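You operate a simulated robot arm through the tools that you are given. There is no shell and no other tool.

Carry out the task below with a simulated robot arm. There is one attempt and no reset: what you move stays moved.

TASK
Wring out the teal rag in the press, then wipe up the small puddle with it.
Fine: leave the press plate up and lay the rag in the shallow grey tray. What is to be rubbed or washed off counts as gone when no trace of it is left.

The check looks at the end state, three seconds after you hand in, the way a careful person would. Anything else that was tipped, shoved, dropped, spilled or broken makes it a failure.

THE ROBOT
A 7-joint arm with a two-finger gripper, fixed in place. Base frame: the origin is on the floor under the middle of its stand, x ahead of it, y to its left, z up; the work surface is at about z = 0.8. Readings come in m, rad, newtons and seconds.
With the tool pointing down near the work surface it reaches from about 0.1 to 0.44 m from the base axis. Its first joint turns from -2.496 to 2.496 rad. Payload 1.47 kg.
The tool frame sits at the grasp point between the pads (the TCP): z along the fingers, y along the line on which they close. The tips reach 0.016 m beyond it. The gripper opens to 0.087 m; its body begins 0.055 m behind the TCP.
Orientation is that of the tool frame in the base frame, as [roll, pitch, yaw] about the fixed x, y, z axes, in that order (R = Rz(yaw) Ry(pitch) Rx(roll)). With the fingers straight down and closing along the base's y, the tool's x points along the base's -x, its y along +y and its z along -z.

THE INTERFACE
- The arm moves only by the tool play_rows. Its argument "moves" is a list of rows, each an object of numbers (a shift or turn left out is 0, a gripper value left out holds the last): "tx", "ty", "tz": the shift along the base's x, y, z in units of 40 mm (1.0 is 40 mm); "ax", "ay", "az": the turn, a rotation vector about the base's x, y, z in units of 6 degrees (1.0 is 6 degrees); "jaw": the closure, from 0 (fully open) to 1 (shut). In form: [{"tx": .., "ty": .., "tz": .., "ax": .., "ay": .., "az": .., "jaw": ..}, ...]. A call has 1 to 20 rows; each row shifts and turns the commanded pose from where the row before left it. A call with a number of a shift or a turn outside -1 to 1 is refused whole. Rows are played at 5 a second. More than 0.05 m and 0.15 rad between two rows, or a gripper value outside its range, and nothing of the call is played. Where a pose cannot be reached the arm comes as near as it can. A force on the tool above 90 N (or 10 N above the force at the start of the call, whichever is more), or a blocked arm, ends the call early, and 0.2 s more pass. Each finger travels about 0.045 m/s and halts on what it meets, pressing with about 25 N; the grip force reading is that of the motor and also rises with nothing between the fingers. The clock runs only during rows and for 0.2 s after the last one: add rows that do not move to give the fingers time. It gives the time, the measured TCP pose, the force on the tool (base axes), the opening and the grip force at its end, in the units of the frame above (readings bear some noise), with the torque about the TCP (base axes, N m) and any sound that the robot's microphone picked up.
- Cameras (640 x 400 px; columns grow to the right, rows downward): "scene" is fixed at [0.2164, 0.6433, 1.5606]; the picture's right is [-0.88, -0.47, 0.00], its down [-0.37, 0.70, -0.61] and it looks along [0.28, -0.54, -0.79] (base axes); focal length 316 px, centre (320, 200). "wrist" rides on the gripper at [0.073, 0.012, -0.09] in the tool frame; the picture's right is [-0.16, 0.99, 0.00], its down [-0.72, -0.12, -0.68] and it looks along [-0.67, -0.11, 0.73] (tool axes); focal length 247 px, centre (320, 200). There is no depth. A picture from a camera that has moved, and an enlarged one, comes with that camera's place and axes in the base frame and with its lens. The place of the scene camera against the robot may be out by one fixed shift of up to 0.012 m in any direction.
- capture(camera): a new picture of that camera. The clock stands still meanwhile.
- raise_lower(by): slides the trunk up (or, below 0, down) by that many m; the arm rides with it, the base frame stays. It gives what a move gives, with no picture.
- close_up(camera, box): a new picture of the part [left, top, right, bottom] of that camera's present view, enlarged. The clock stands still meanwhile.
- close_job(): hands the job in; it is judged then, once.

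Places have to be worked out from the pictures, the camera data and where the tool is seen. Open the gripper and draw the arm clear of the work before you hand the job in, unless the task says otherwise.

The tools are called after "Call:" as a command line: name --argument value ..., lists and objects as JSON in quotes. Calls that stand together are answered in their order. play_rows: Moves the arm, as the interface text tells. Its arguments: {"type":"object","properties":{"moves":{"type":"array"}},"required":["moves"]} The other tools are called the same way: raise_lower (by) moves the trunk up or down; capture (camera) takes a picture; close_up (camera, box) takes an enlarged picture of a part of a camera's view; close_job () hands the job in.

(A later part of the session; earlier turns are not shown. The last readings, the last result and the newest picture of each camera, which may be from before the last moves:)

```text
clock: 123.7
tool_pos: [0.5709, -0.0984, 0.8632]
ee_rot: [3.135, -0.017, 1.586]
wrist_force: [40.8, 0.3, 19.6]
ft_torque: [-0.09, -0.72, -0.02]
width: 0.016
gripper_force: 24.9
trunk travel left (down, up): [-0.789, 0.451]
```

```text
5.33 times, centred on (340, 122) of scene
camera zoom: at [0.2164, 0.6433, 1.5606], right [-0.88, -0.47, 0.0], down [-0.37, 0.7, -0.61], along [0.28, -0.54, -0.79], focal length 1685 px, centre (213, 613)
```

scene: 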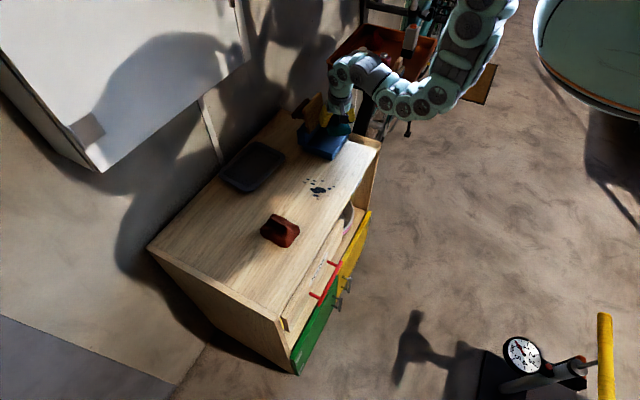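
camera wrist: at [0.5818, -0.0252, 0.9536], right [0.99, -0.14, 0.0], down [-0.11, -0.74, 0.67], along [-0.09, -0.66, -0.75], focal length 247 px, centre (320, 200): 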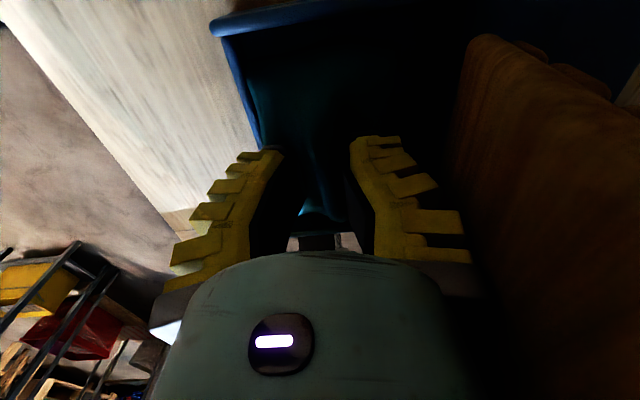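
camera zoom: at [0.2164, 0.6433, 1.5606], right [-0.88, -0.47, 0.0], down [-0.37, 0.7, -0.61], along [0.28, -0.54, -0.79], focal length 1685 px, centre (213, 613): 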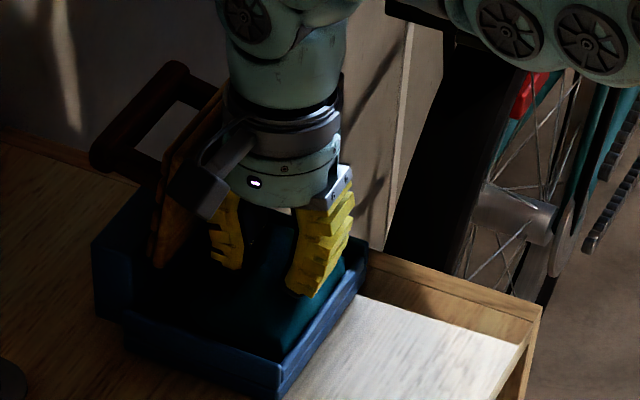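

The fingers pinched a fold ridge of the rag (gap 16 mm). I lift slowly ~3 cm to see whether the rag comes along.

Call:
play_rows --moves '[{"tz": 0.2}, {"tz": 0.2}, {"tz": 0.3}, {}]'

Call:
capture --camera "wrist"

Call:
close_up --camera "scene" --box '[295, 85, 385, 160]'

```text
clock: 124.7
tool_pos: [0.5553, -0.0971, 0.8835]
ee_rot: [-3.117, -0.019, 1.584]
wrist_force: [15.3, 0.9, 11.7]
ft_torque: [0.02, -0.66, -0.08]
width: 0.0067
gripper_force: 25.4
trunk travel left (down, up): [-0.789, 0.451]
```

```text
taken
camera wrist: at [0.5701, -0.0256, 0.9734], right [0.99, -0.14, -0.03], down [-0.09, -0.74, 0.67], along [-0.12, -0.66, -0.74], focal length 247 px, centre (320, 200)
```

wrist: 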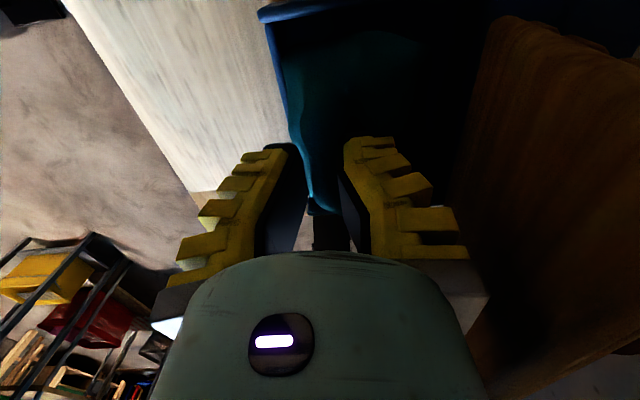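

```text
5.33 times, centred on (340, 122) of scene
camera zoom: at [0.2164, 0.6433, 1.5606], right [-0.88, -0.47, 0.0], down [-0.37, 0.7, -0.61], along [0.28, -0.54, -0.79], focal length 1685 px, centre (213, 613)
```

zoom: 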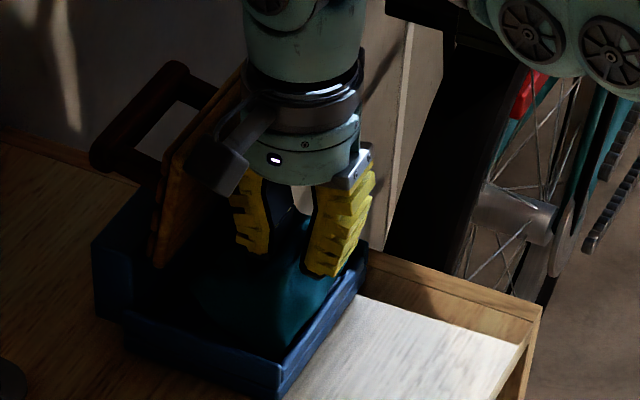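

The rag seems to be rising between the fingers. I lift another 3 cm and check.

Call:
play_rows --moves '[{"tz": 0.3}, {"tz": 0.4}, {}]'

Call:
capture --camera "wrist"

Call:
close_up --camera "scene" --box '[295, 85, 385, 160]'

```text
clock: 125.5
tool_pos: [0.5533, -0.0962, 0.9086]
ee_rot: [-3.115, -0.021, 1.586]
wrist_force: [0.8, 0.2, -0.5]
ft_torque: [0.0, 0.01, 0.01]
width: 0.0001
gripper_force: 24.5
trunk travel left (down, up): [-0.789, 0.451]
```

```text
taken
camera wrist: at [0.5668, -0.0244, 0.9989], right [0.99, -0.14, -0.03], down [-0.09, -0.74, 0.67], along [-0.12, -0.66, -0.74], focal length 247 px, centre (320, 200)
```

wrist: 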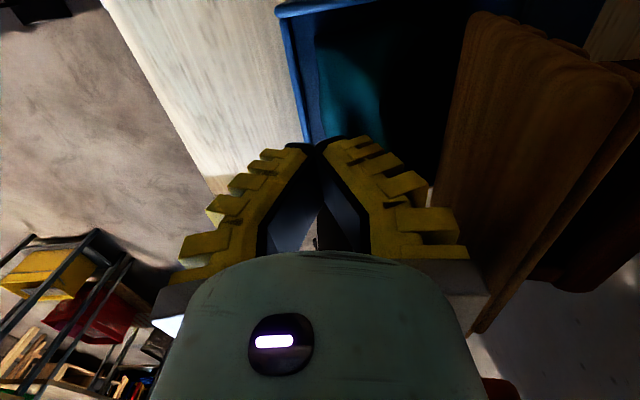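

```text
5.33 times, centred on (340, 122) of scene
camera zoom: at [0.2164, 0.6433, 1.5606], right [-0.88, -0.47, 0.0], down [-0.37, 0.7, -0.61], along [0.28, -0.54, -0.79], focal length 1685 px, centre (213, 613)
```

zoom: 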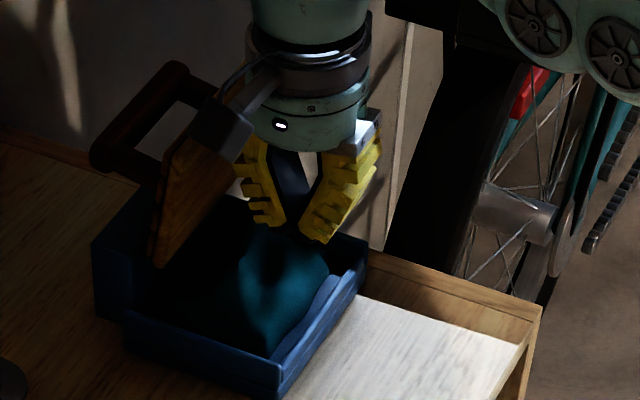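

The pinch slipped off; the rag stayed in the box, now with a gap to the front wall. The plate is leaning forward on the gripper, so first I push +x to swing it back past vertical.

Call:
play_rows --moves '[{"tz": 0.2}, {"tx": 0.25}, {"tx": 0.25}, {"tx": 0.25}, {"tx": 0.25}, {"tx": 0.2}, {}]'

Call:
close_up --camera "scene" --box '[295, 85, 385, 160]'

```text
clock: 127.1
tool_pos: [0.5969, -0.0983, 0.9155]
ee_rot: [-3.115, -0.02, 1.584]
wrist_force: [-7.5, 1.8, 1.9]
ft_torque: [-0.08, -0.4, -0.06]
width: 0.0001
gripper_force: 24.9
trunk travel left (down, up): [-0.789, 0.451]
```

```text
5.33 times, centred on (340, 122) of scene
camera zoom: at [0.2164, 0.6433, 1.5606], right [-0.88, -0.47, 0.0], down [-0.37, 0.7, -0.61], along [0.28, -0.54, -0.79], focal length 1685 px, centre (213, 613)
```

zoom: 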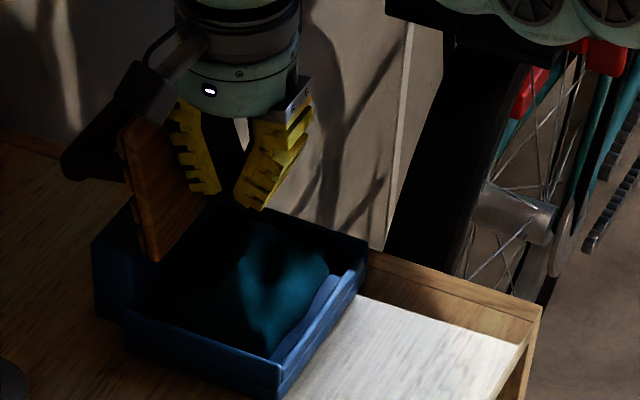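

The plate is fully back again. I retreat, rotate the tool to yaw 0, and look at the rag from the front.

Call:
play_rows --moves '[{"tx": -0.6, "tz": 0.5}, {"tx": -0.6, "tz": 0.5}, {"tx": -0.6, "tz": 0.3}, {"az": 1}, {"az": 1}, {"az": 1}, {"az": 1}, {"az": 1}, {"az": 1}, {"az": 1}, {"az": 1}, {"az": 1}, {"az": 1}, {"az": 1}, {"az": 1}, {"az": 1}, {"az": 1}, {"az": 1, "jaw": 0}, {}, {}]'

Call:
close_up --camera "wrist" --box '[190, 30, 470, 230]'

Call:
close_up --camera "scene" --box '[305, 100, 375, 160]'

```text
clock: 131.3
tool_pos: [0.5279, -0.0977, 0.969]
ee_rot: [-3.119, -0.019, -3.126]
wrist_force: [-0.3, 0.2, 0.6]
ft_torque: [0.0, -0.03, 0.0]
width: 0.0869
gripper_force: 0.0
trunk travel left (down, up): [-0.789, 0.451]
```

```text
2.00 times, centred on (330, 130) of wrist
camera zoom: at [0.4587, -0.0838, 1.0595], right [0.14, 0.99, -0.03], down [0.74, -0.09, 0.67], along [0.66, -0.11, -0.74], focal length 494 px, centre (300, 340)
```

zoom: 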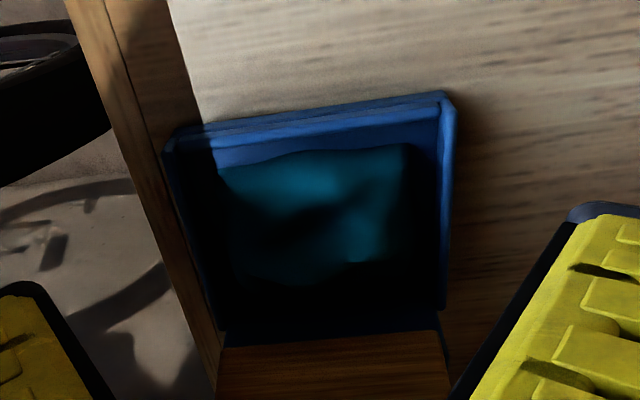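

```text
6.67 times, centred on (340, 130) of scene
camera zoom: at [0.2164, 0.6433, 1.5606], right [-0.88, -0.47, 0.0], down [-0.37, 0.7, -0.61], along [0.28, -0.54, -0.79], focal length 2106 px, centre (187, 667)
```

zoom: 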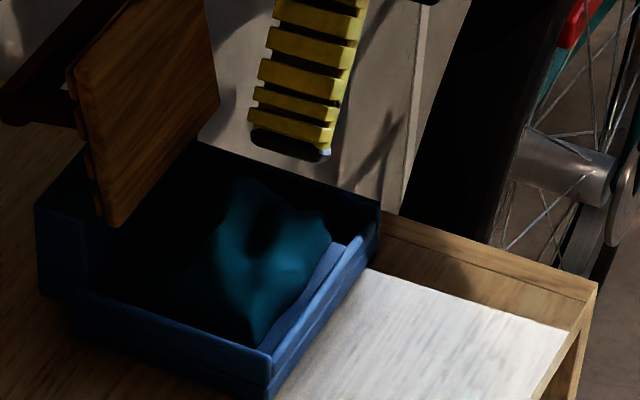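

The rag's y-length is only about 0.092 m (y −0.142…−0.050, near edge x ≈ 0.55), and the V-shaped fingers open wider at the tips (~0.105), so I can grip it along y from above the side walls, tilted 12° to stay clear of the plate. I tilt, move to (0.5825, −0.0957) and descend to z ≈ 0.88.

Call:
play_rows --moves '[{"ay": -1}, {"ay": -1.0}, {"ay": -0.2}, {"tx": 0.7}, {"tx": 0.67, "ty": 0.05}, {"tz": -0.7}, {"tz": -0.7}, {"tz": -0.8}, {}]'

Call:
capture --camera "wrist"

Call:
close_up --camera "scene" --box '[305, 90, 375, 150]'

```text
clock: 133.3
tool_pos: [0.5852, -0.0956, 0.8816]
ee_rot: [-3.115, 0.21, -3.124]
wrist_force: [0.8, 0.0, 0.0]
ft_torque: [0.05, 0.02, 0.01]
width: 0.087
gripper_force: 0.0
trunk travel left (down, up): [-0.789, 0.451]
```

```text
taken
camera wrist: at [0.496, -0.0822, 0.9537], right [0.14, 0.99, 0.01], down [0.57, -0.09, 0.82], along [0.81, -0.11, -0.57], focal length 247 px, centre (320, 200)
```

wrist: 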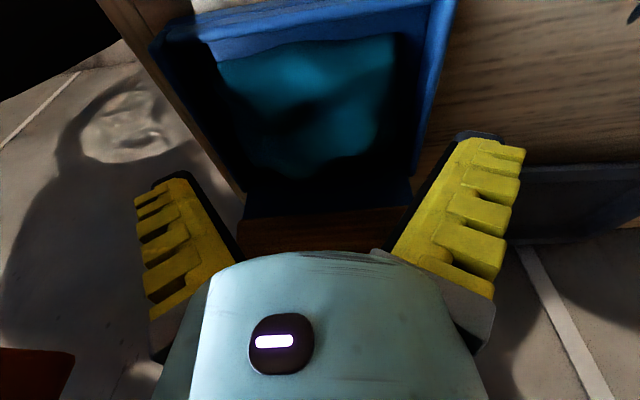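

```text
6.67 times, centred on (340, 120) of scene
camera zoom: at [0.2164, 0.6433, 1.5606], right [-0.88, -0.47, 0.0], down [-0.37, 0.7, -0.61], along [0.28, -0.54, -0.79], focal length 2106 px, centre (187, 733)
```

zoom: 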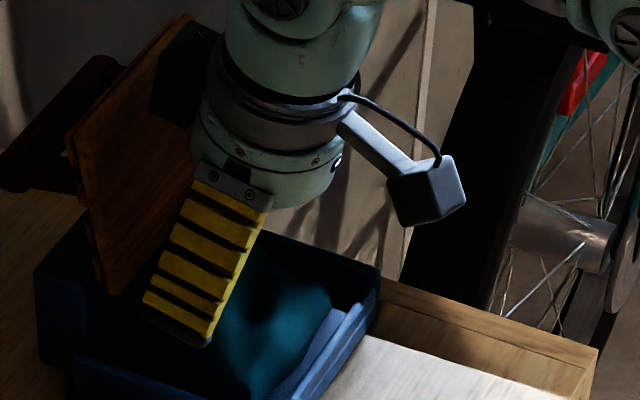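

The rag at mid-depth spans y −0.143…−0.054 (≈0.089 long), centre −0.099. I shift −3 mm in y and descend to z ≈ 0.848.

Call:
play_rows --moves '[{"ty": -0.08}, {"tz": -0.3}, {"tz": -0.3}, {"tz": -0.22}, {}]'

Call:
capture --camera "wrist"

Call:
close_up --camera "scene" --box '[305, 100, 375, 160]'

```text
clock: 134.5
tool_pos: [0.583, -0.0986, 0.8481]
ee_rot: [-3.116, 0.21, -3.127]
wrist_force: [0.0, 0.1, 0.0]
ft_torque: [0.0, 0.02, -0.01]
width: 0.0867
gripper_force: 0.1
trunk travel left (down, up): [-0.789, 0.451]
```

```text
taken
camera wrist: at [0.4948, -0.0849, 0.921], right [0.15, 0.99, 0.01], down [0.57, -0.09, 0.82], along [0.81, -0.11, -0.57], focal length 247 px, centre (320, 200)
```

wrist: 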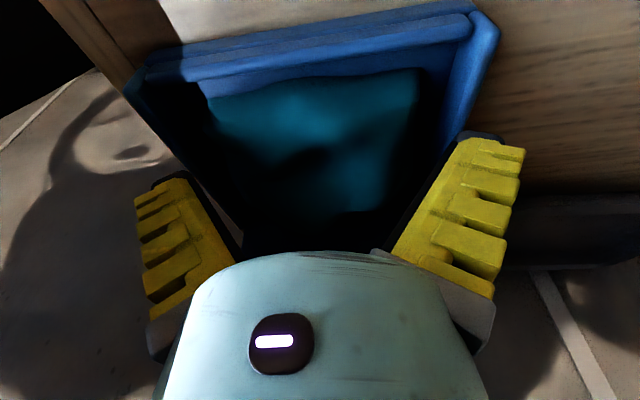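

```text
6.67 times, centred on (340, 130) of scene
camera zoom: at [0.2164, 0.6433, 1.5606], right [-0.88, -0.47, 0.0], down [-0.37, 0.7, -0.61], along [0.28, -0.54, -0.79], focal length 2106 px, centre (187, 667)
```

zoom: 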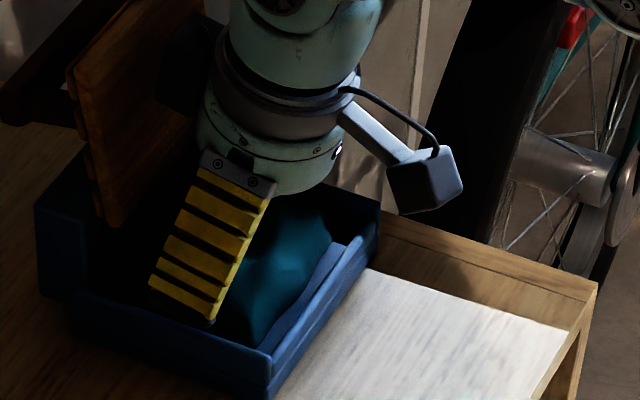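

No contact; the rag lies between the open fingers. I close.

Call:
play_rows --moves '[{"jaw": 0.1}, {"jaw": 0.2}, {"jaw": 0.3}, {"jaw": 0.5}, {"jaw": 0.5}]'

Call:
capture --camera "wrist"

```text
clock: 135.7
tool_pos: [0.5842, -0.0984, 0.8484]
ee_rot: [-3.116, 0.212, -3.128]
wrist_force: [-6.3, 0.6, 14.7]
ft_torque: [0.03, 0.17, 0.0]
width: 0.0734
gripper_force: 25.0
trunk travel left (down, up): [-0.789, 0.451]
```

```text
taken
camera wrist: at [0.4954, -0.0853, 0.9216], right [0.15, 0.99, 0.01], down [0.57, -0.09, 0.82], along [0.81, -0.12, -0.57], focal length 247 px, centre (320, 200)
```

wrist: 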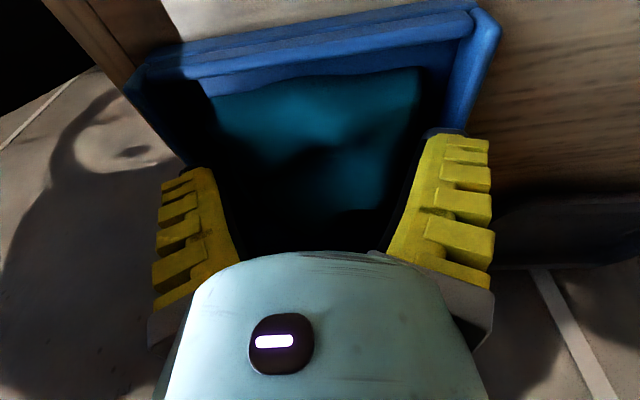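

Contact at 0.0734 m width with 25 N on the rag. I keep squeezing (jaw 1) and lift slowly.

Call:
play_rows --moves '[{"jaw": 1}, {}, {"tz": 0.15}, {"tz": 0.2}, {"tz": 0.25}, {}]'

Call:
capture --camera "wrist"

Call:
close_up --camera "scene" --box '[305, 100, 375, 160]'

```text
clock: 137.1
tool_pos: [0.5841, -0.0978, 0.8739]
ee_rot: [-3.115, 0.211, -3.128]
wrist_force: [0.9, -0.5, -0.6]
ft_torque: [-0.03, -0.03, -0.02]
width: 0.0651
gripper_force: 25.4
trunk travel left (down, up): [-0.789, 0.451]
```

```text
taken
camera wrist: at [0.4953, -0.0851, 0.9445], right [0.15, 0.99, 0.01], down [0.57, -0.09, 0.82], along [0.81, -0.12, -0.57], focal length 247 px, centre (320, 200)
```

wrist: 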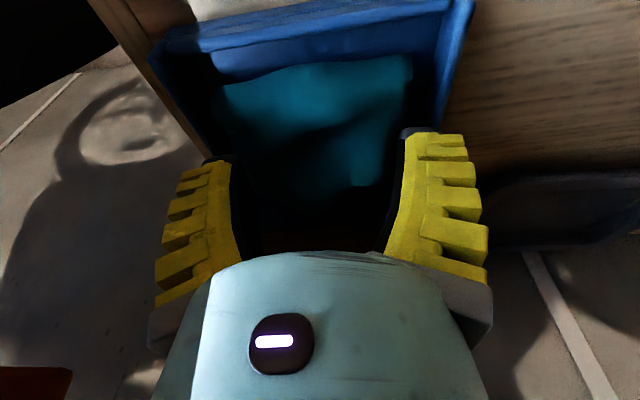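

```text
6.67 times, centred on (340, 130) of scene
camera zoom: at [0.2164, 0.6433, 1.5606], right [-0.88, -0.47, 0.0], down [-0.37, 0.7, -0.61], along [0.28, -0.54, -0.79], focal length 2106 px, centre (187, 667)
```

zoom: 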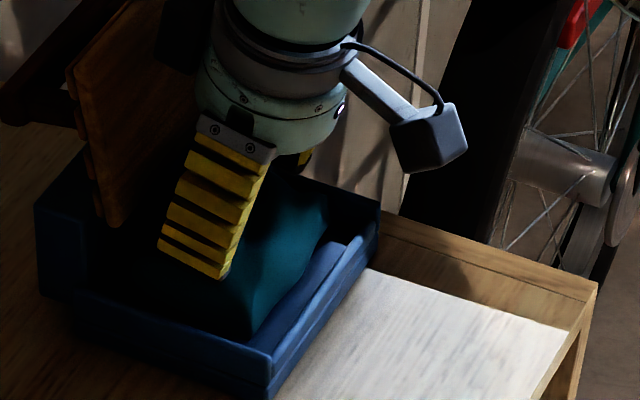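

The rag seems to be rising but with some slip (width 0.065). I lift a bit more, slowly.

Call:
play_rows --moves '[{}, {}, {"tz": 0.15}, {"tz": 0.15}, {"tz": 0.15}, {}]'

Call:
capture --camera "wrist"

Call:
close_up --camera "scene" --box '[305, 100, 375, 160]'

```text
clock: 138.5
tool_pos: [0.5811, -0.0974, 0.8898]
ee_rot: [-3.116, 0.209, -3.128]
wrist_force: [-0.4, 0.0, -5.9]
ft_torque: [0.09, 0.16, -0.03]
width: 0.0636
gripper_force: 25.4
trunk travel left (down, up): [-0.789, 0.451]
```

```text
taken
camera wrist: at [0.4938, -0.0845, 0.9615], right [0.15, 0.99, 0.01], down [0.57, -0.09, 0.82], along [0.81, -0.11, -0.57], focal length 247 px, centre (320, 200)
```

wrist: 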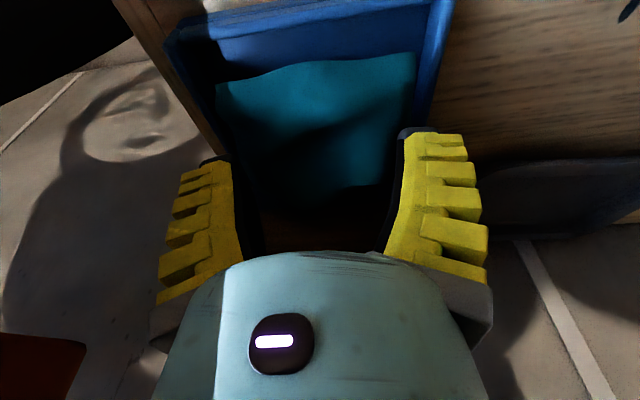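

```text
6.67 times, centred on (340, 130) of scene
camera zoom: at [0.2164, 0.6433, 1.5606], right [-0.88, -0.47, 0.0], down [-0.37, 0.7, -0.61], along [0.28, -0.54, -0.79], focal length 2106 px, centre (187, 667)
```

zoom: 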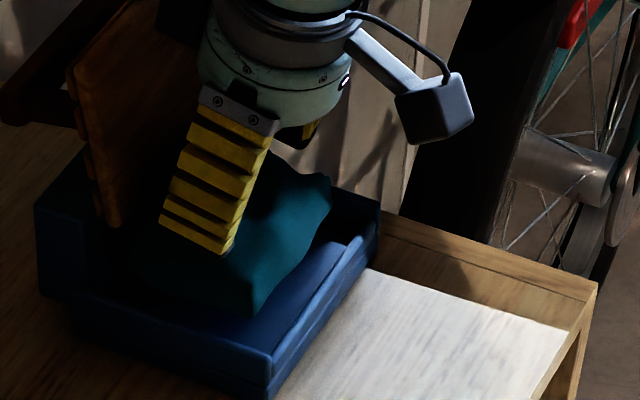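

The rag is clearly off the box floor now and held. I continue lifting slowly and draw back toward −x to clear the plate.

Call:
play_rows --moves '[{"tz": 0.2, "tx": -0.1}, {"tz": 0.2, "tx": -0.1}, {"tz": 0.2, "tx": -0.2}, {"tz": 0.2, "tx": -0.2}, {"tz": 0.2, "tx": -0.2}, {}]'

Call:
capture --camera "wrist"

Call:
capture --camera "scene"

```text
clock: 139.9
tool_pos: [0.5516, -0.0973, 0.9296]
ee_rot: [-3.115, 0.212, -3.128]
wrist_force: [0.6, 0.1, -0.8]
ft_torque: [0.01, 0.01, 0.01]
width: 0.0631
gripper_force: 25.1
trunk travel left (down, up): [-0.789, 0.451]
```

```text
taken
camera wrist: at [0.4635, -0.0841, 1.0014], right [0.15, 0.99, 0.01], down [0.57, -0.09, 0.82], along [0.81, -0.11, -0.57], focal length 247 px, centre (320, 200)
```

wrist: 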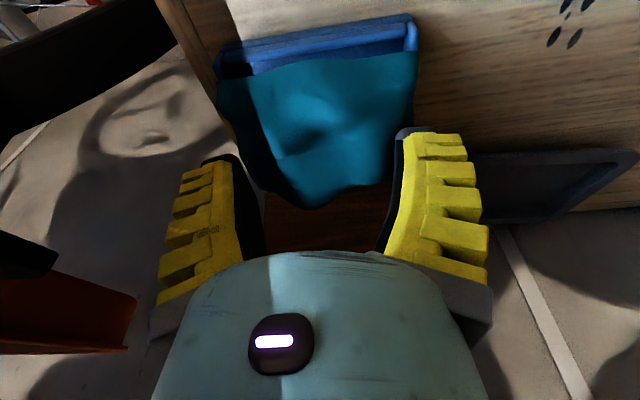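

```text
taken
```

scene: 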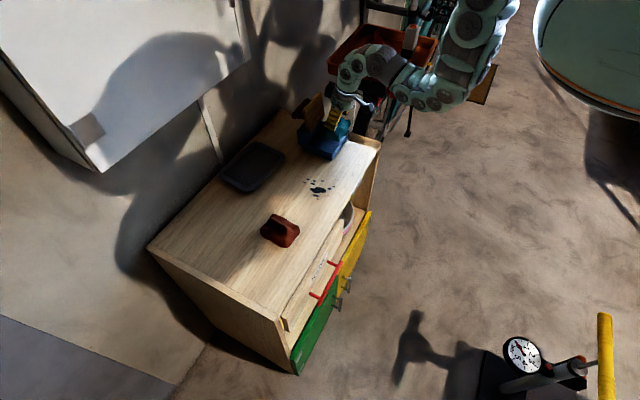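

The rag is securely held. I move to the same spot where I viewed it before pressing, to compare its look, and it's above the puddle area anyway.

Call:
play_rows --moves '[{"tz": 0.5, "tx": -0.3}, {"tz": 0.5, "tx": -0.3}, {"ty": 0.8}, {"ty": 0.8}, {"ty": 0.8}, {"ty": 0.8}, {"ty": 0.8}, {"ty": 0.5}, {}]'

Call:
capture --camera "wrist"

Call:
close_up --camera "scene" --box '[270, 100, 390, 210]'

```text
clock: 141.9
tool_pos: [0.5274, 0.0824, 0.9697]
ee_rot: [-3.115, 0.21, -3.128]
wrist_force: [0.2, -0.9, -0.7]
ft_torque: [-0.02, 0.0, -0.01]
width: 0.0625
gripper_force: 24.8
trunk travel left (down, up): [-0.789, 0.451]
```

```text
taken
camera wrist: at [0.4386, 0.0963, 1.0412], right [0.15, 0.99, 0.01], down [0.57, -0.09, 0.82], along [0.81, -0.12, -0.57], focal length 247 px, centre (320, 200)
```

wrist: 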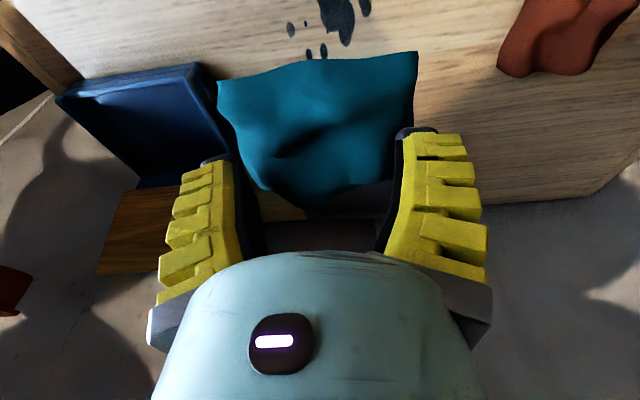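

```text
3.64 times, centred on (330, 155) of scene
camera zoom: at [0.2164, 0.6433, 1.5606], right [-0.88, -0.47, 0.0], down [-0.37, 0.7, -0.61], along [0.28, -0.54, -0.79], focal length 1149 px, centre (284, 364)
```

zoom: 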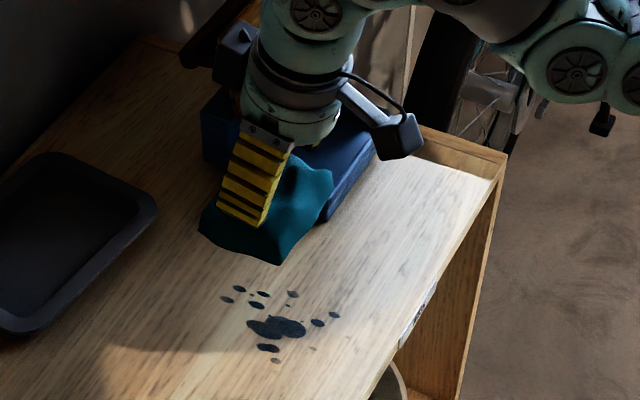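

At the same pose as before pressing, the rag is clearly lighter teal now (was dark, wet), so it has been wrung. Next the wipe: the puddle and drops span about x 0.455–0.575, y 0.055–0.147. I lower over it to z ≈ 0.865 first.

Call:
play_rows --moves '[{"tx": -0.1, "ty": 0.3}, {"tz": -0.7}, {"tz": -0.7}, {"tz": -0.7}, {"tz": -0.5}, {}]'

Call:
close_up --camera "scene" --box '[270, 120, 390, 220]'

Call:
capture --camera "wrist"

```text
clock: 143.3
tool_pos: [0.5231, 0.0929, 0.8674]
ee_rot: [-3.115, 0.214, -3.128]
wrist_force: [-0.5, -0.7, -0.6]
ft_torque: [0.01, -0.04, -0.01]
width: 0.0624
gripper_force: 25.4
trunk travel left (down, up): [-0.789, 0.451]
```

```text
4.00 times, centred on (330, 170) of scene
camera zoom: at [0.2164, 0.6433, 1.5606], right [-0.88, -0.47, 0.0], down [-0.37, 0.7, -0.61], along [0.28, -0.54, -0.79], focal length 1264 px, centre (280, 320)
```

zoom: 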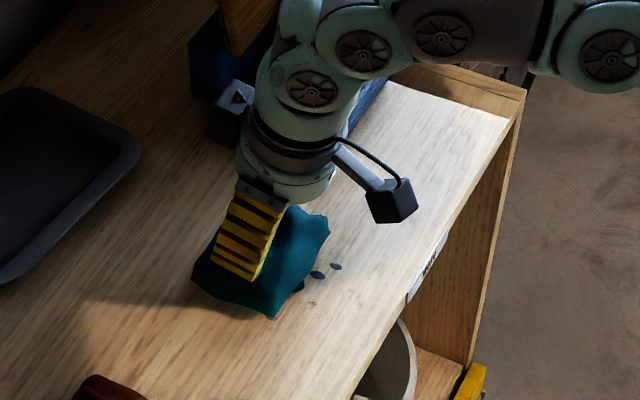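

```text
taken
camera wrist: at [0.4342, 0.1065, 0.9386], right [0.15, 0.99, 0.01], down [0.56, -0.09, 0.82], along [0.81, -0.11, -0.57], focal length 247 px, centre (320, 200)
```

wrist: 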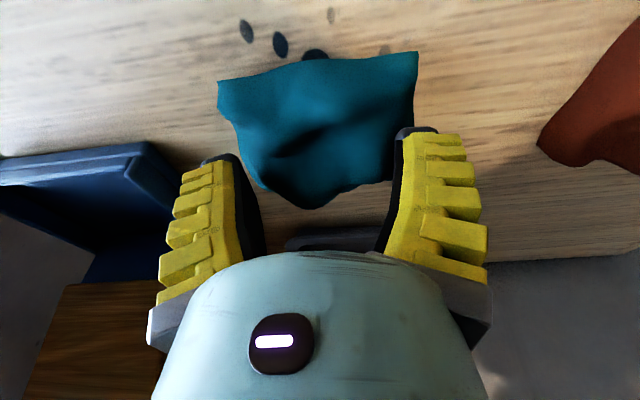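

I lower in small steps to find contact with the table.

Call:
play_rows --moves '[{"tz": -0.15}, {"tz": -0.15}, {"tz": -0.15}, {}]'

```text
clock: 144.3
tool_pos: [0.5245, 0.0945, 0.8505]
ee_rot: [-3.117, 0.215, -3.128]
wrist_force: [1.0, 2.2, 6.2]
ft_torque: [-0.19, 0.21, 0.0]
width: 0.064
gripper_force: 25.2
trunk travel left (down, up): [-0.789, 0.451]
```

Contact at z ≈ 0.8505 (6 N). I press ~2 mm more and sweep back and forth in x along y ≈ 0.095.

Call:
play_rows --moves '[{"tz": -0.05}, {"tx": -0.4}, {"tx": -0.4}, {"tx": -0.4}, {"tx": -0.4}, {"tx": -0.3}, {"tx": 0.4}, {"tx": 0.4}, {"tx": 0.4}, {"tx": 0.4}, {"tx": 0.4}, {"tx": 0.4}, {"tx": 0.4}, {"tx": 0.4}, {}]'

Call:
close_up --camera "scene" --box '[270, 120, 390, 220]'

Call:
capture --camera "wrist"

```text
clock: 147.5
tool_pos: [0.5761, 0.0933, 0.8468]
ee_rot: [-3.116, 0.214, -3.128]
wrist_force: [1.1, -0.1, 1.3]
ft_torque: [-0.09, -0.06, 0.04]
width: 0.066
gripper_force: 25.0
trunk travel left (down, up): [-0.789, 0.451]
```

```text
4.00 times, centred on (330, 170) of scene
camera zoom: at [0.2164, 0.6433, 1.5606], right [-0.88, -0.47, 0.0], down [-0.37, 0.7, -0.61], along [0.28, -0.54, -0.79], focal length 1264 px, centre (280, 320)
```

zoom: 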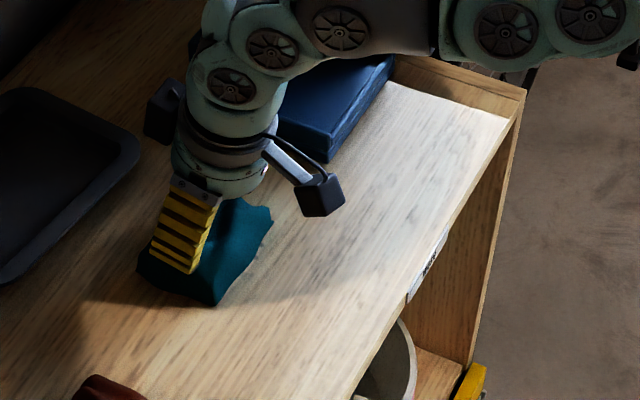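

```text
taken
camera wrist: at [0.487, 0.1071, 0.9184], right [0.15, 0.99, 0.01], down [0.56, -0.09, 0.82], along [0.81, -0.11, -0.57], focal length 247 px, centre (320, 200)
```

wrist: 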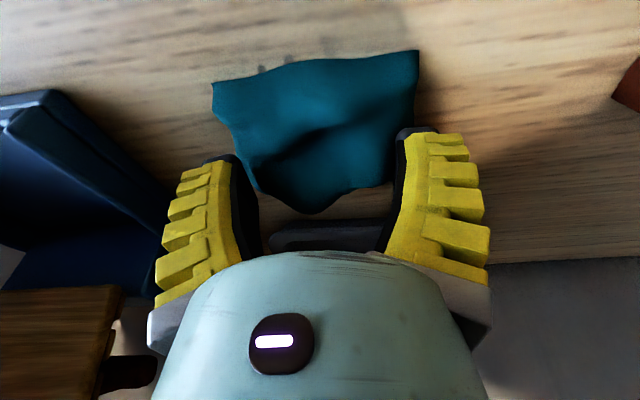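

Most of the puddle is already gone. I press slightly more and sweep two more lanes at y ≈ 0.067 and y ≈ 0.125.

Call:
play_rows --moves '[{"tz": -0.05, "ty": -0.65}, {"tx": -0.5}, {"tx": -0.5}, {"tx": -0.5}, {"tx": -0.5}, {"tx": -0.5}, {"tx": -0.5}, {"ty": 0.7}, {"ty": 0.75}, {"tx": 0.5}, {"tx": 0.5}, {"tx": 0.5}, {"tx": 0.5}, {"tx": 0.5}, {"tx": 0.5}, {}]'

Call:
capture --camera "wrist"

Call:
close_up --camera "scene" --box '[270, 140, 390, 220]'

```text
clock: 150.9
tool_pos: [0.5778, 0.1265, 0.8435]
ee_rot: [-3.115, 0.216, -3.128]
wrist_force: [1.4, -1.2, 4.7]
ft_torque: [0.05, 0.11, -0.01]
width: 0.068
gripper_force: 25.3
trunk travel left (down, up): [-0.789, 0.451]
```

```text
taken
camera wrist: at [0.4891, 0.1391, 0.9158], right [0.15, 0.99, 0.01], down [0.56, -0.09, 0.82], along [0.81, -0.12, -0.57], focal length 247 px, centre (320, 200)
```

wrist: 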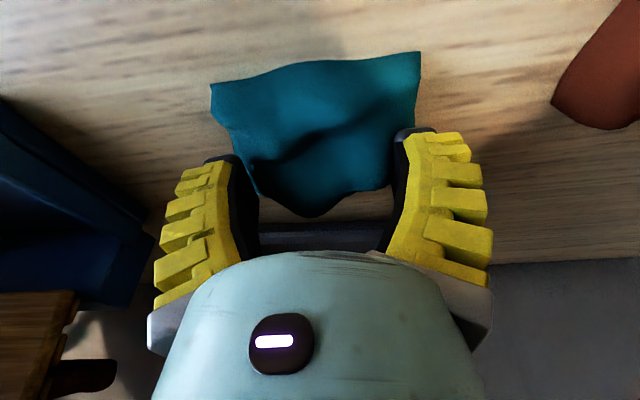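

```text
5.00 times, centred on (330, 180) of scene
camera zoom: at [0.2164, 0.6433, 1.5606], right [-0.88, -0.47, 0.0], down [-0.37, 0.7, -0.61], along [0.28, -0.54, -0.79], focal length 1579 px, centre (270, 300)
```

zoom: 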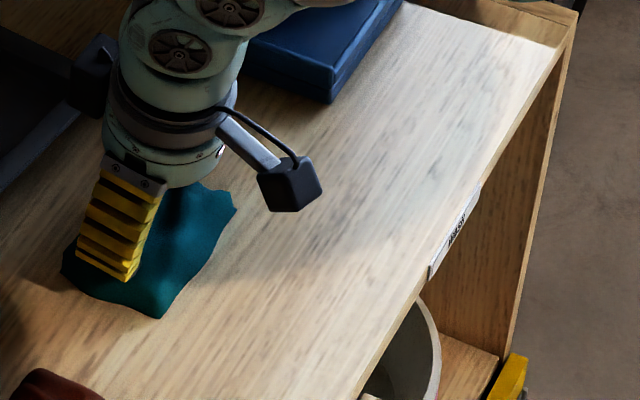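

Visible area looks clean. I do one more full set of passes for certainty, then lift and inspect.

Call:
play_rows --moves '[{"tz": -0.03, "tx": -0.5}, {"tx": -0.5}, {"tx": -0.5}, {"tx": -0.5}, {"tx": -0.5}, {"tx": -0.5}, {"ty": -0.8}, {"tx": 0.5}, {"tx": 0.5}, {"tx": 0.5}, {"tx": 0.5}, {"tx": 0.5}, {"tx": 0.5}, {"ty": -0.9}, {"tx": -0.5}, {"tx": -0.5}, {"tx": -0.5}, {"tx": -0.5}, {"tx": -0.5}, {}]'

Call:
close_up --camera "scene" --box '[270, 140, 390, 220]'

```text
clock: 155.1
tool_pos: [0.4774, 0.0583, 0.844]
ee_rot: [-3.114, 0.215, -3.127]
wrist_force: [4.2, 0.2, 12.9]
ft_torque: [0.35, 0.04, -0.04]
width: 0.0682
gripper_force: 24.9
trunk travel left (down, up): [-0.789, 0.451]
```

```text
5.00 times, centred on (330, 180) of scene
camera zoom: at [0.2164, 0.6433, 1.5606], right [-0.88, -0.47, 0.0], down [-0.37, 0.7, -0.61], along [0.28, -0.54, -0.79], focal length 1579 px, centre (270, 300)
```

zoom: 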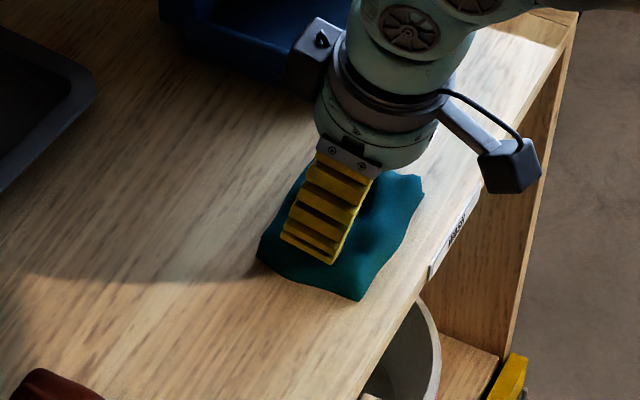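

I lift the rag and inspect the wiped area closely.

Call:
play_rows --moves '[{"tz": 0.5}, {"tz": 0.7}, {"tz": 0.7}, {"tx": 0.8}, {"tx": 0.8}, {"ty": 0.5}, {}]'

Call:
close_up --camera "scene" --box '[275, 155, 371, 215]'

Call:
capture --camera "wrist"

```text
clock: 156.7
tool_pos: [0.5377, 0.0783, 0.9192]
ee_rot: [-3.115, 0.209, -3.127]
wrist_force: [-0.1, -1.2, -1.2]
ft_torque: [0.04, 0.0, -0.01]
width: 0.0665
gripper_force: 25.3
trunk travel left (down, up): [-0.789, 0.451]
```

```text
6.67 times, centred on (323, 185) of scene
camera zoom: at [0.2164, 0.6433, 1.5606], right [-0.88, -0.47, 0.0], down [-0.37, 0.7, -0.61], along [0.28, -0.54, -0.79], focal length 2106 px, centre (300, 300)
```

zoom: 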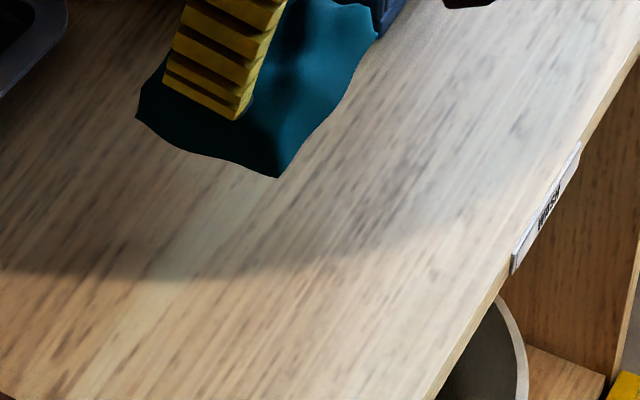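

```text
taken
camera wrist: at [0.4502, 0.0915, 0.9908], right [0.15, 0.99, 0.01], down [0.57, -0.09, 0.82], along [0.81, -0.12, -0.57], focal length 247 px, centre (320, 200)
```

wrist: 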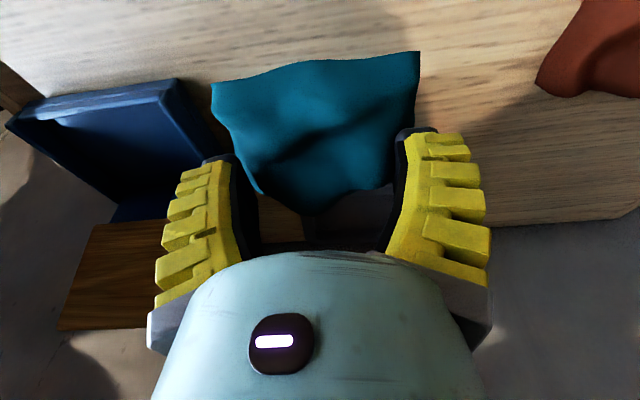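

The wiped wood looks clean where visible. Now to the tray (centre ≈ (0.75, 0.12)): I raise the arm 0.1 m, then lower the trunk 0.12 m for better reach.

Call:
play_rows --moves '[{"tz": 0.8, "tx": 0.4}, {"tz": 0.8, "tx": 0.4}, {"tz": 0.8, "tx": 0.4}, {"ty": 0.8}, {}]'

Call:
raise_lower --by -0.12

Call:
close_up --camera "scene" --box '[200, 120, 360, 220]'

```text
clock: 157.9
tool_pos: [0.5891, 0.1105, 1.0138]
ee_rot: [-3.115, 0.212, -3.127]
wrist_force: [-0.2, 0.2, -1.3]
ft_torque: [-0.01, -0.02, 0.01]
width: 0.0664
gripper_force: 25.3
trunk travel left (down, up): [-0.789, 0.451]
```

```text
clock: 159.4
tool_pos: [0.5891, 0.111, 0.895]
ee_rot: [-3.115, 0.213, -3.128]
wrist_force: [-0.2, -1.4, 0.1]
ft_torque: [-0.02, 0.01, -0.01]
width: 0.0664
gripper_force: 25.3
trunk travel left (down, up): [-0.669, 0.571]
```

```text
4.00 times, centred on (280, 170) of scene
camera zoom: at [0.2164, 0.6433, 1.5606], right [-0.88, -0.47, 0.0], down [-0.37, 0.7, -0.61], along [0.28, -0.54, -0.79], focal length 1264 px, centre (480, 320)
```

zoom: 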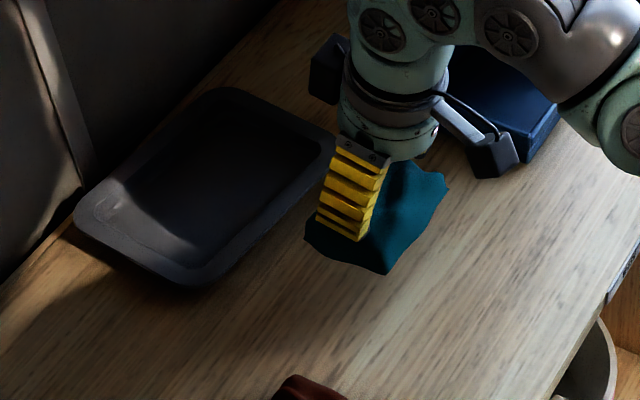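

I move toward the tray, tilting the fingers outward progressively to gain reach.

Call:
play_rows --moves '[{"tz": 0.4}, {"tx": 0.7}, {"tx": 0.7}, {"ay": -1}, {"ay": -1}, {"ay": -1}, {"tx": 0.6}, {"tx": 0.6}, {"tx": 0.6}, {}]'

Call:
close_up --camera "scene" --box '[200, 100, 360, 220]'

Call:
capture --camera "wrist"

```text
clock: 161.6
tool_pos: [0.7172, 0.1096, 0.911]
ee_rot: [-3.11, 0.525, -3.126]
wrist_force: [-0.1, -0.8, -0.7]
ft_torque: [0.03, 0.03, 0.0]
width: 0.0661
gripper_force: 24.7
trunk travel left (down, up): [-0.669, 0.571]
```

```text
3.33 times, centred on (280, 160) of scene
camera zoom: at [0.2164, 0.6433, 1.5606], right [-0.88, -0.47, 0.0], down [-0.37, 0.7, -0.61], along [0.28, -0.54, -0.79], focal length 1053 px, centre (453, 333)
```

zoom: 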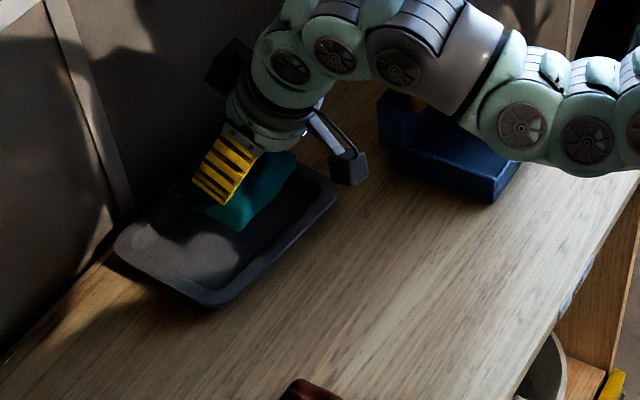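

```text
taken
camera wrist: at [0.6098, 0.1223, 0.9516], right [0.14, 0.99, 0.05], down [0.29, -0.09, 0.95], along [0.95, -0.12, -0.29], focal length 247 px, centre (320, 200)
```

wrist: 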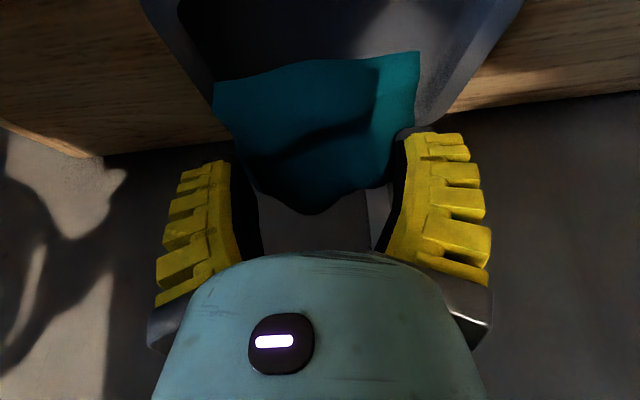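

Reach is fine (x = 0.717, tilt 30°) and the wiped area in the scene view looks clean. The tray spans y ≈ 0.03–0.21 here; I move to (0.738, 0.119) and lower toward it.

Call:
play_rows --moves '[{"tx": 0.5, "ty": 0.2}, {"tz": -0.3}, {"tz": -0.3}, {"tz": -0.25}, {}]'

Call:
close_up --camera "scene" --box '[200, 110, 320, 210]'

Call:
capture --camera "wrist"

```text
clock: 162.8
tool_pos: [0.7364, 0.1209, 0.8752]
ee_rot: [-3.11, 0.525, -3.128]
wrist_force: [-0.3, -0.2, -0.4]
ft_torque: [-0.02, -0.01, 0.0]
width: 0.0659
gripper_force: 24.9
trunk travel left (down, up): [-0.669, 0.571]
```

```text
4.00 times, centred on (260, 160) of scene
camera zoom: at [0.2164, 0.6433, 1.5606], right [-0.88, -0.47, 0.0], down [-0.37, 0.7, -0.61], along [0.28, -0.54, -0.79], focal length 1264 px, centre (560, 360)
```

zoom: 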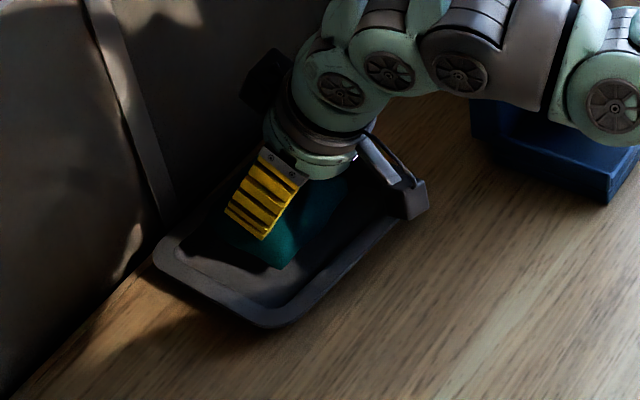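

```text
taken
camera wrist: at [0.6301, 0.1335, 0.9158], right [0.14, 0.99, 0.05], down [0.28, -0.09, 0.95], along [0.95, -0.11, -0.29], focal length 247 px, centre (320, 200)
```

wrist: 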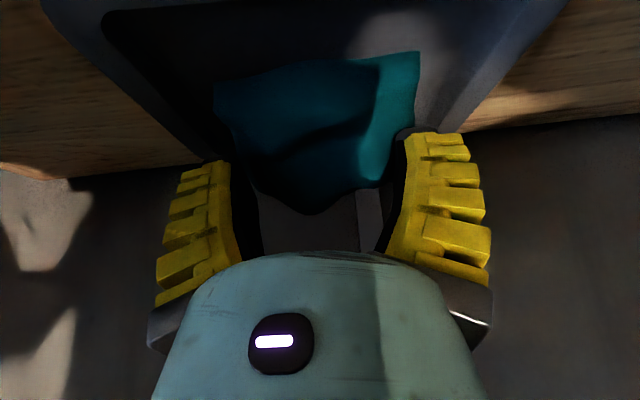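

The rag is over the tray's interior. I lower gently until it touches the tray floor.

Call:
play_rows --moves '[{"tz": -0.12}, {"tz": -0.12}, {"tz": -0.1}, {}]'

Call:
close_up --camera "scene" --box '[200, 110, 320, 210]'

```text
clock: 163.8
tool_pos: [0.7369, 0.1196, 0.8619]
ee_rot: [-3.11, 0.525, -3.125]
wrist_force: [-0.1, 1.2, -0.4]
ft_torque: [0.03, 0.02, -0.02]
width: 0.0659
gripper_force: 24.4
trunk travel left (down, up): [-0.669, 0.571]
```

```text
4.00 times, centred on (260, 160) of scene
camera zoom: at [0.2164, 0.6433, 1.5606], right [-0.88, -0.47, 0.0], down [-0.37, 0.7, -0.61], along [0.28, -0.54, -0.79], focal length 1264 px, centre (560, 360)
```

zoom: 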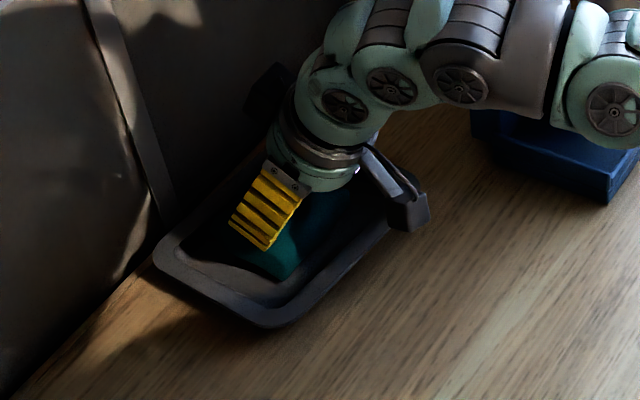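

No contact yet; I lower another ~10 mm in small steps.

Call:
play_rows --moves '[{"tz": -0.1}, {"tz": -0.1}, {"tz": -0.08}, {}]'

```text
clock: 164.8
tool_pos: [0.7435, 0.1208, 0.8549]
ee_rot: [-3.113, 0.535, -3.128]
wrist_force: [-1.4, -1.3, 23.8]
ft_torque: [0.59, 0.58, 0.05]
width: 0.0691
gripper_force: 24.8
trunk travel left (down, up): [-0.669, 0.571]
```

Contact (24 N): the rag is on the tray floor. I raise 3 mm, then open the jaw to release.

Call:
play_rows --moves '[{"tz": 0.08}, {"jaw": 0.6}, {"jaw": 0.3}, {"jaw": 0.1}, {"jaw": 0}, {}]'

Call:
capture --camera "wrist"

Call:
close_up --camera "scene" --box '[200, 110, 320, 210]'

```text
clock: 166.2
tool_pos: [0.7353, 0.118, 0.8545]
ee_rot: [-3.113, 0.526, -3.124]
wrist_force: [-0.2, 0.7, 0.3]
ft_torque: [-0.01, 0.01, -0.01]
width: 0.087
gripper_force: 0.1
trunk travel left (down, up): [-0.669, 0.571]
```

```text
taken
camera wrist: at [0.6298, 0.1328, 0.8943], right [0.14, 0.99, 0.05], down [0.29, -0.09, 0.95], along [0.95, -0.11, -0.29], focal length 247 px, centre (320, 200)
```

wrist: 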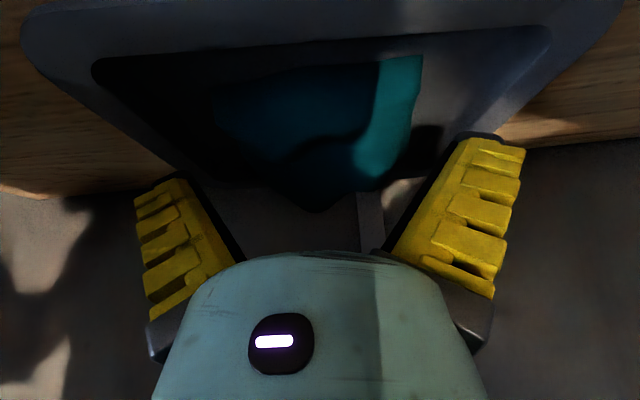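

```text
4.00 times, centred on (260, 160) of scene
camera zoom: at [0.2164, 0.6433, 1.5606], right [-0.88, -0.47, 0.0], down [-0.37, 0.7, -0.61], along [0.28, -0.54, -0.79], focal length 1264 px, centre (560, 360)
```

zoom: 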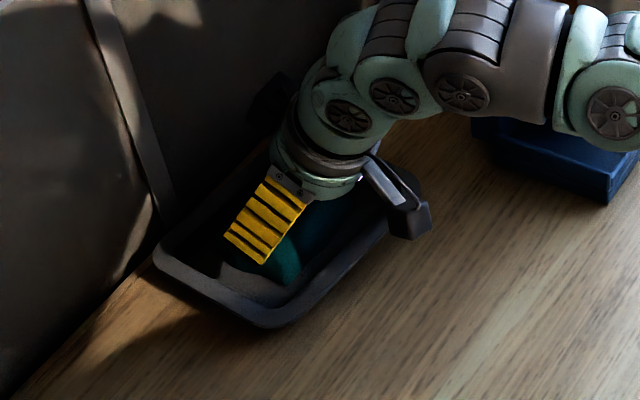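

Released; the rag lies in the tray interior. I withdraw along the tool axis, up and back.

Call:
play_rows --moves '[{"tx": -0.2, "tz": 0.35}, {"tx": -0.3, "tz": 0.52}, {"tx": -0.4, "tz": 0.6}, {"tx": -0.4, "tz": 0.5}, {"tx": -0.8}, {}]'

Call:
close_up --camera "scene" --box '[200, 120, 328, 200]'

Call:
capture --camera "wrist"

```text
clock: 167.6
tool_pos: [0.6524, 0.1192, 0.9334]
ee_rot: [-3.11, 0.526, -3.124]
wrist_force: [0.3, 0.3, -0.7]
ft_torque: [0.01, -0.02, -0.02]
width: 0.0868
gripper_force: 0.2
trunk travel left (down, up): [-0.669, 0.571]
```

```text
5.00 times, centred on (264, 160) of scene
camera zoom: at [0.2164, 0.6433, 1.5606], right [-0.88, -0.47, 0.0], down [-0.37, 0.7, -0.61], along [0.28, -0.54, -0.79], focal length 1579 px, centre (600, 400)
```

zoom: 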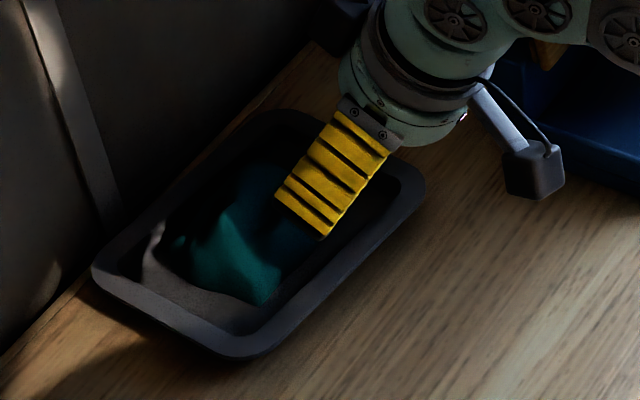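

```text
taken
camera wrist: at [0.5458, 0.1325, 0.9742], right [0.14, 0.99, 0.05], down [0.29, -0.09, 0.95], along [0.95, -0.11, -0.29], focal length 247 px, centre (320, 200)
```

wrist: 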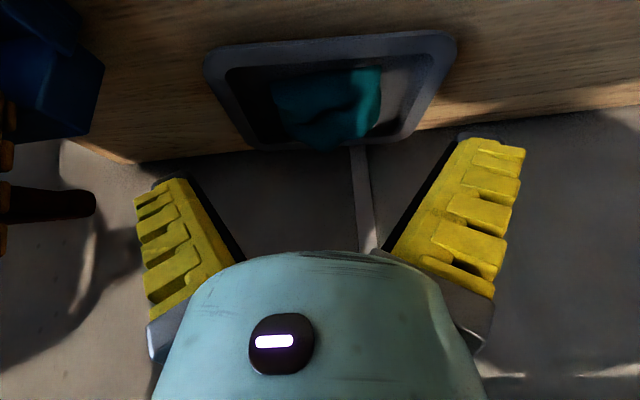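

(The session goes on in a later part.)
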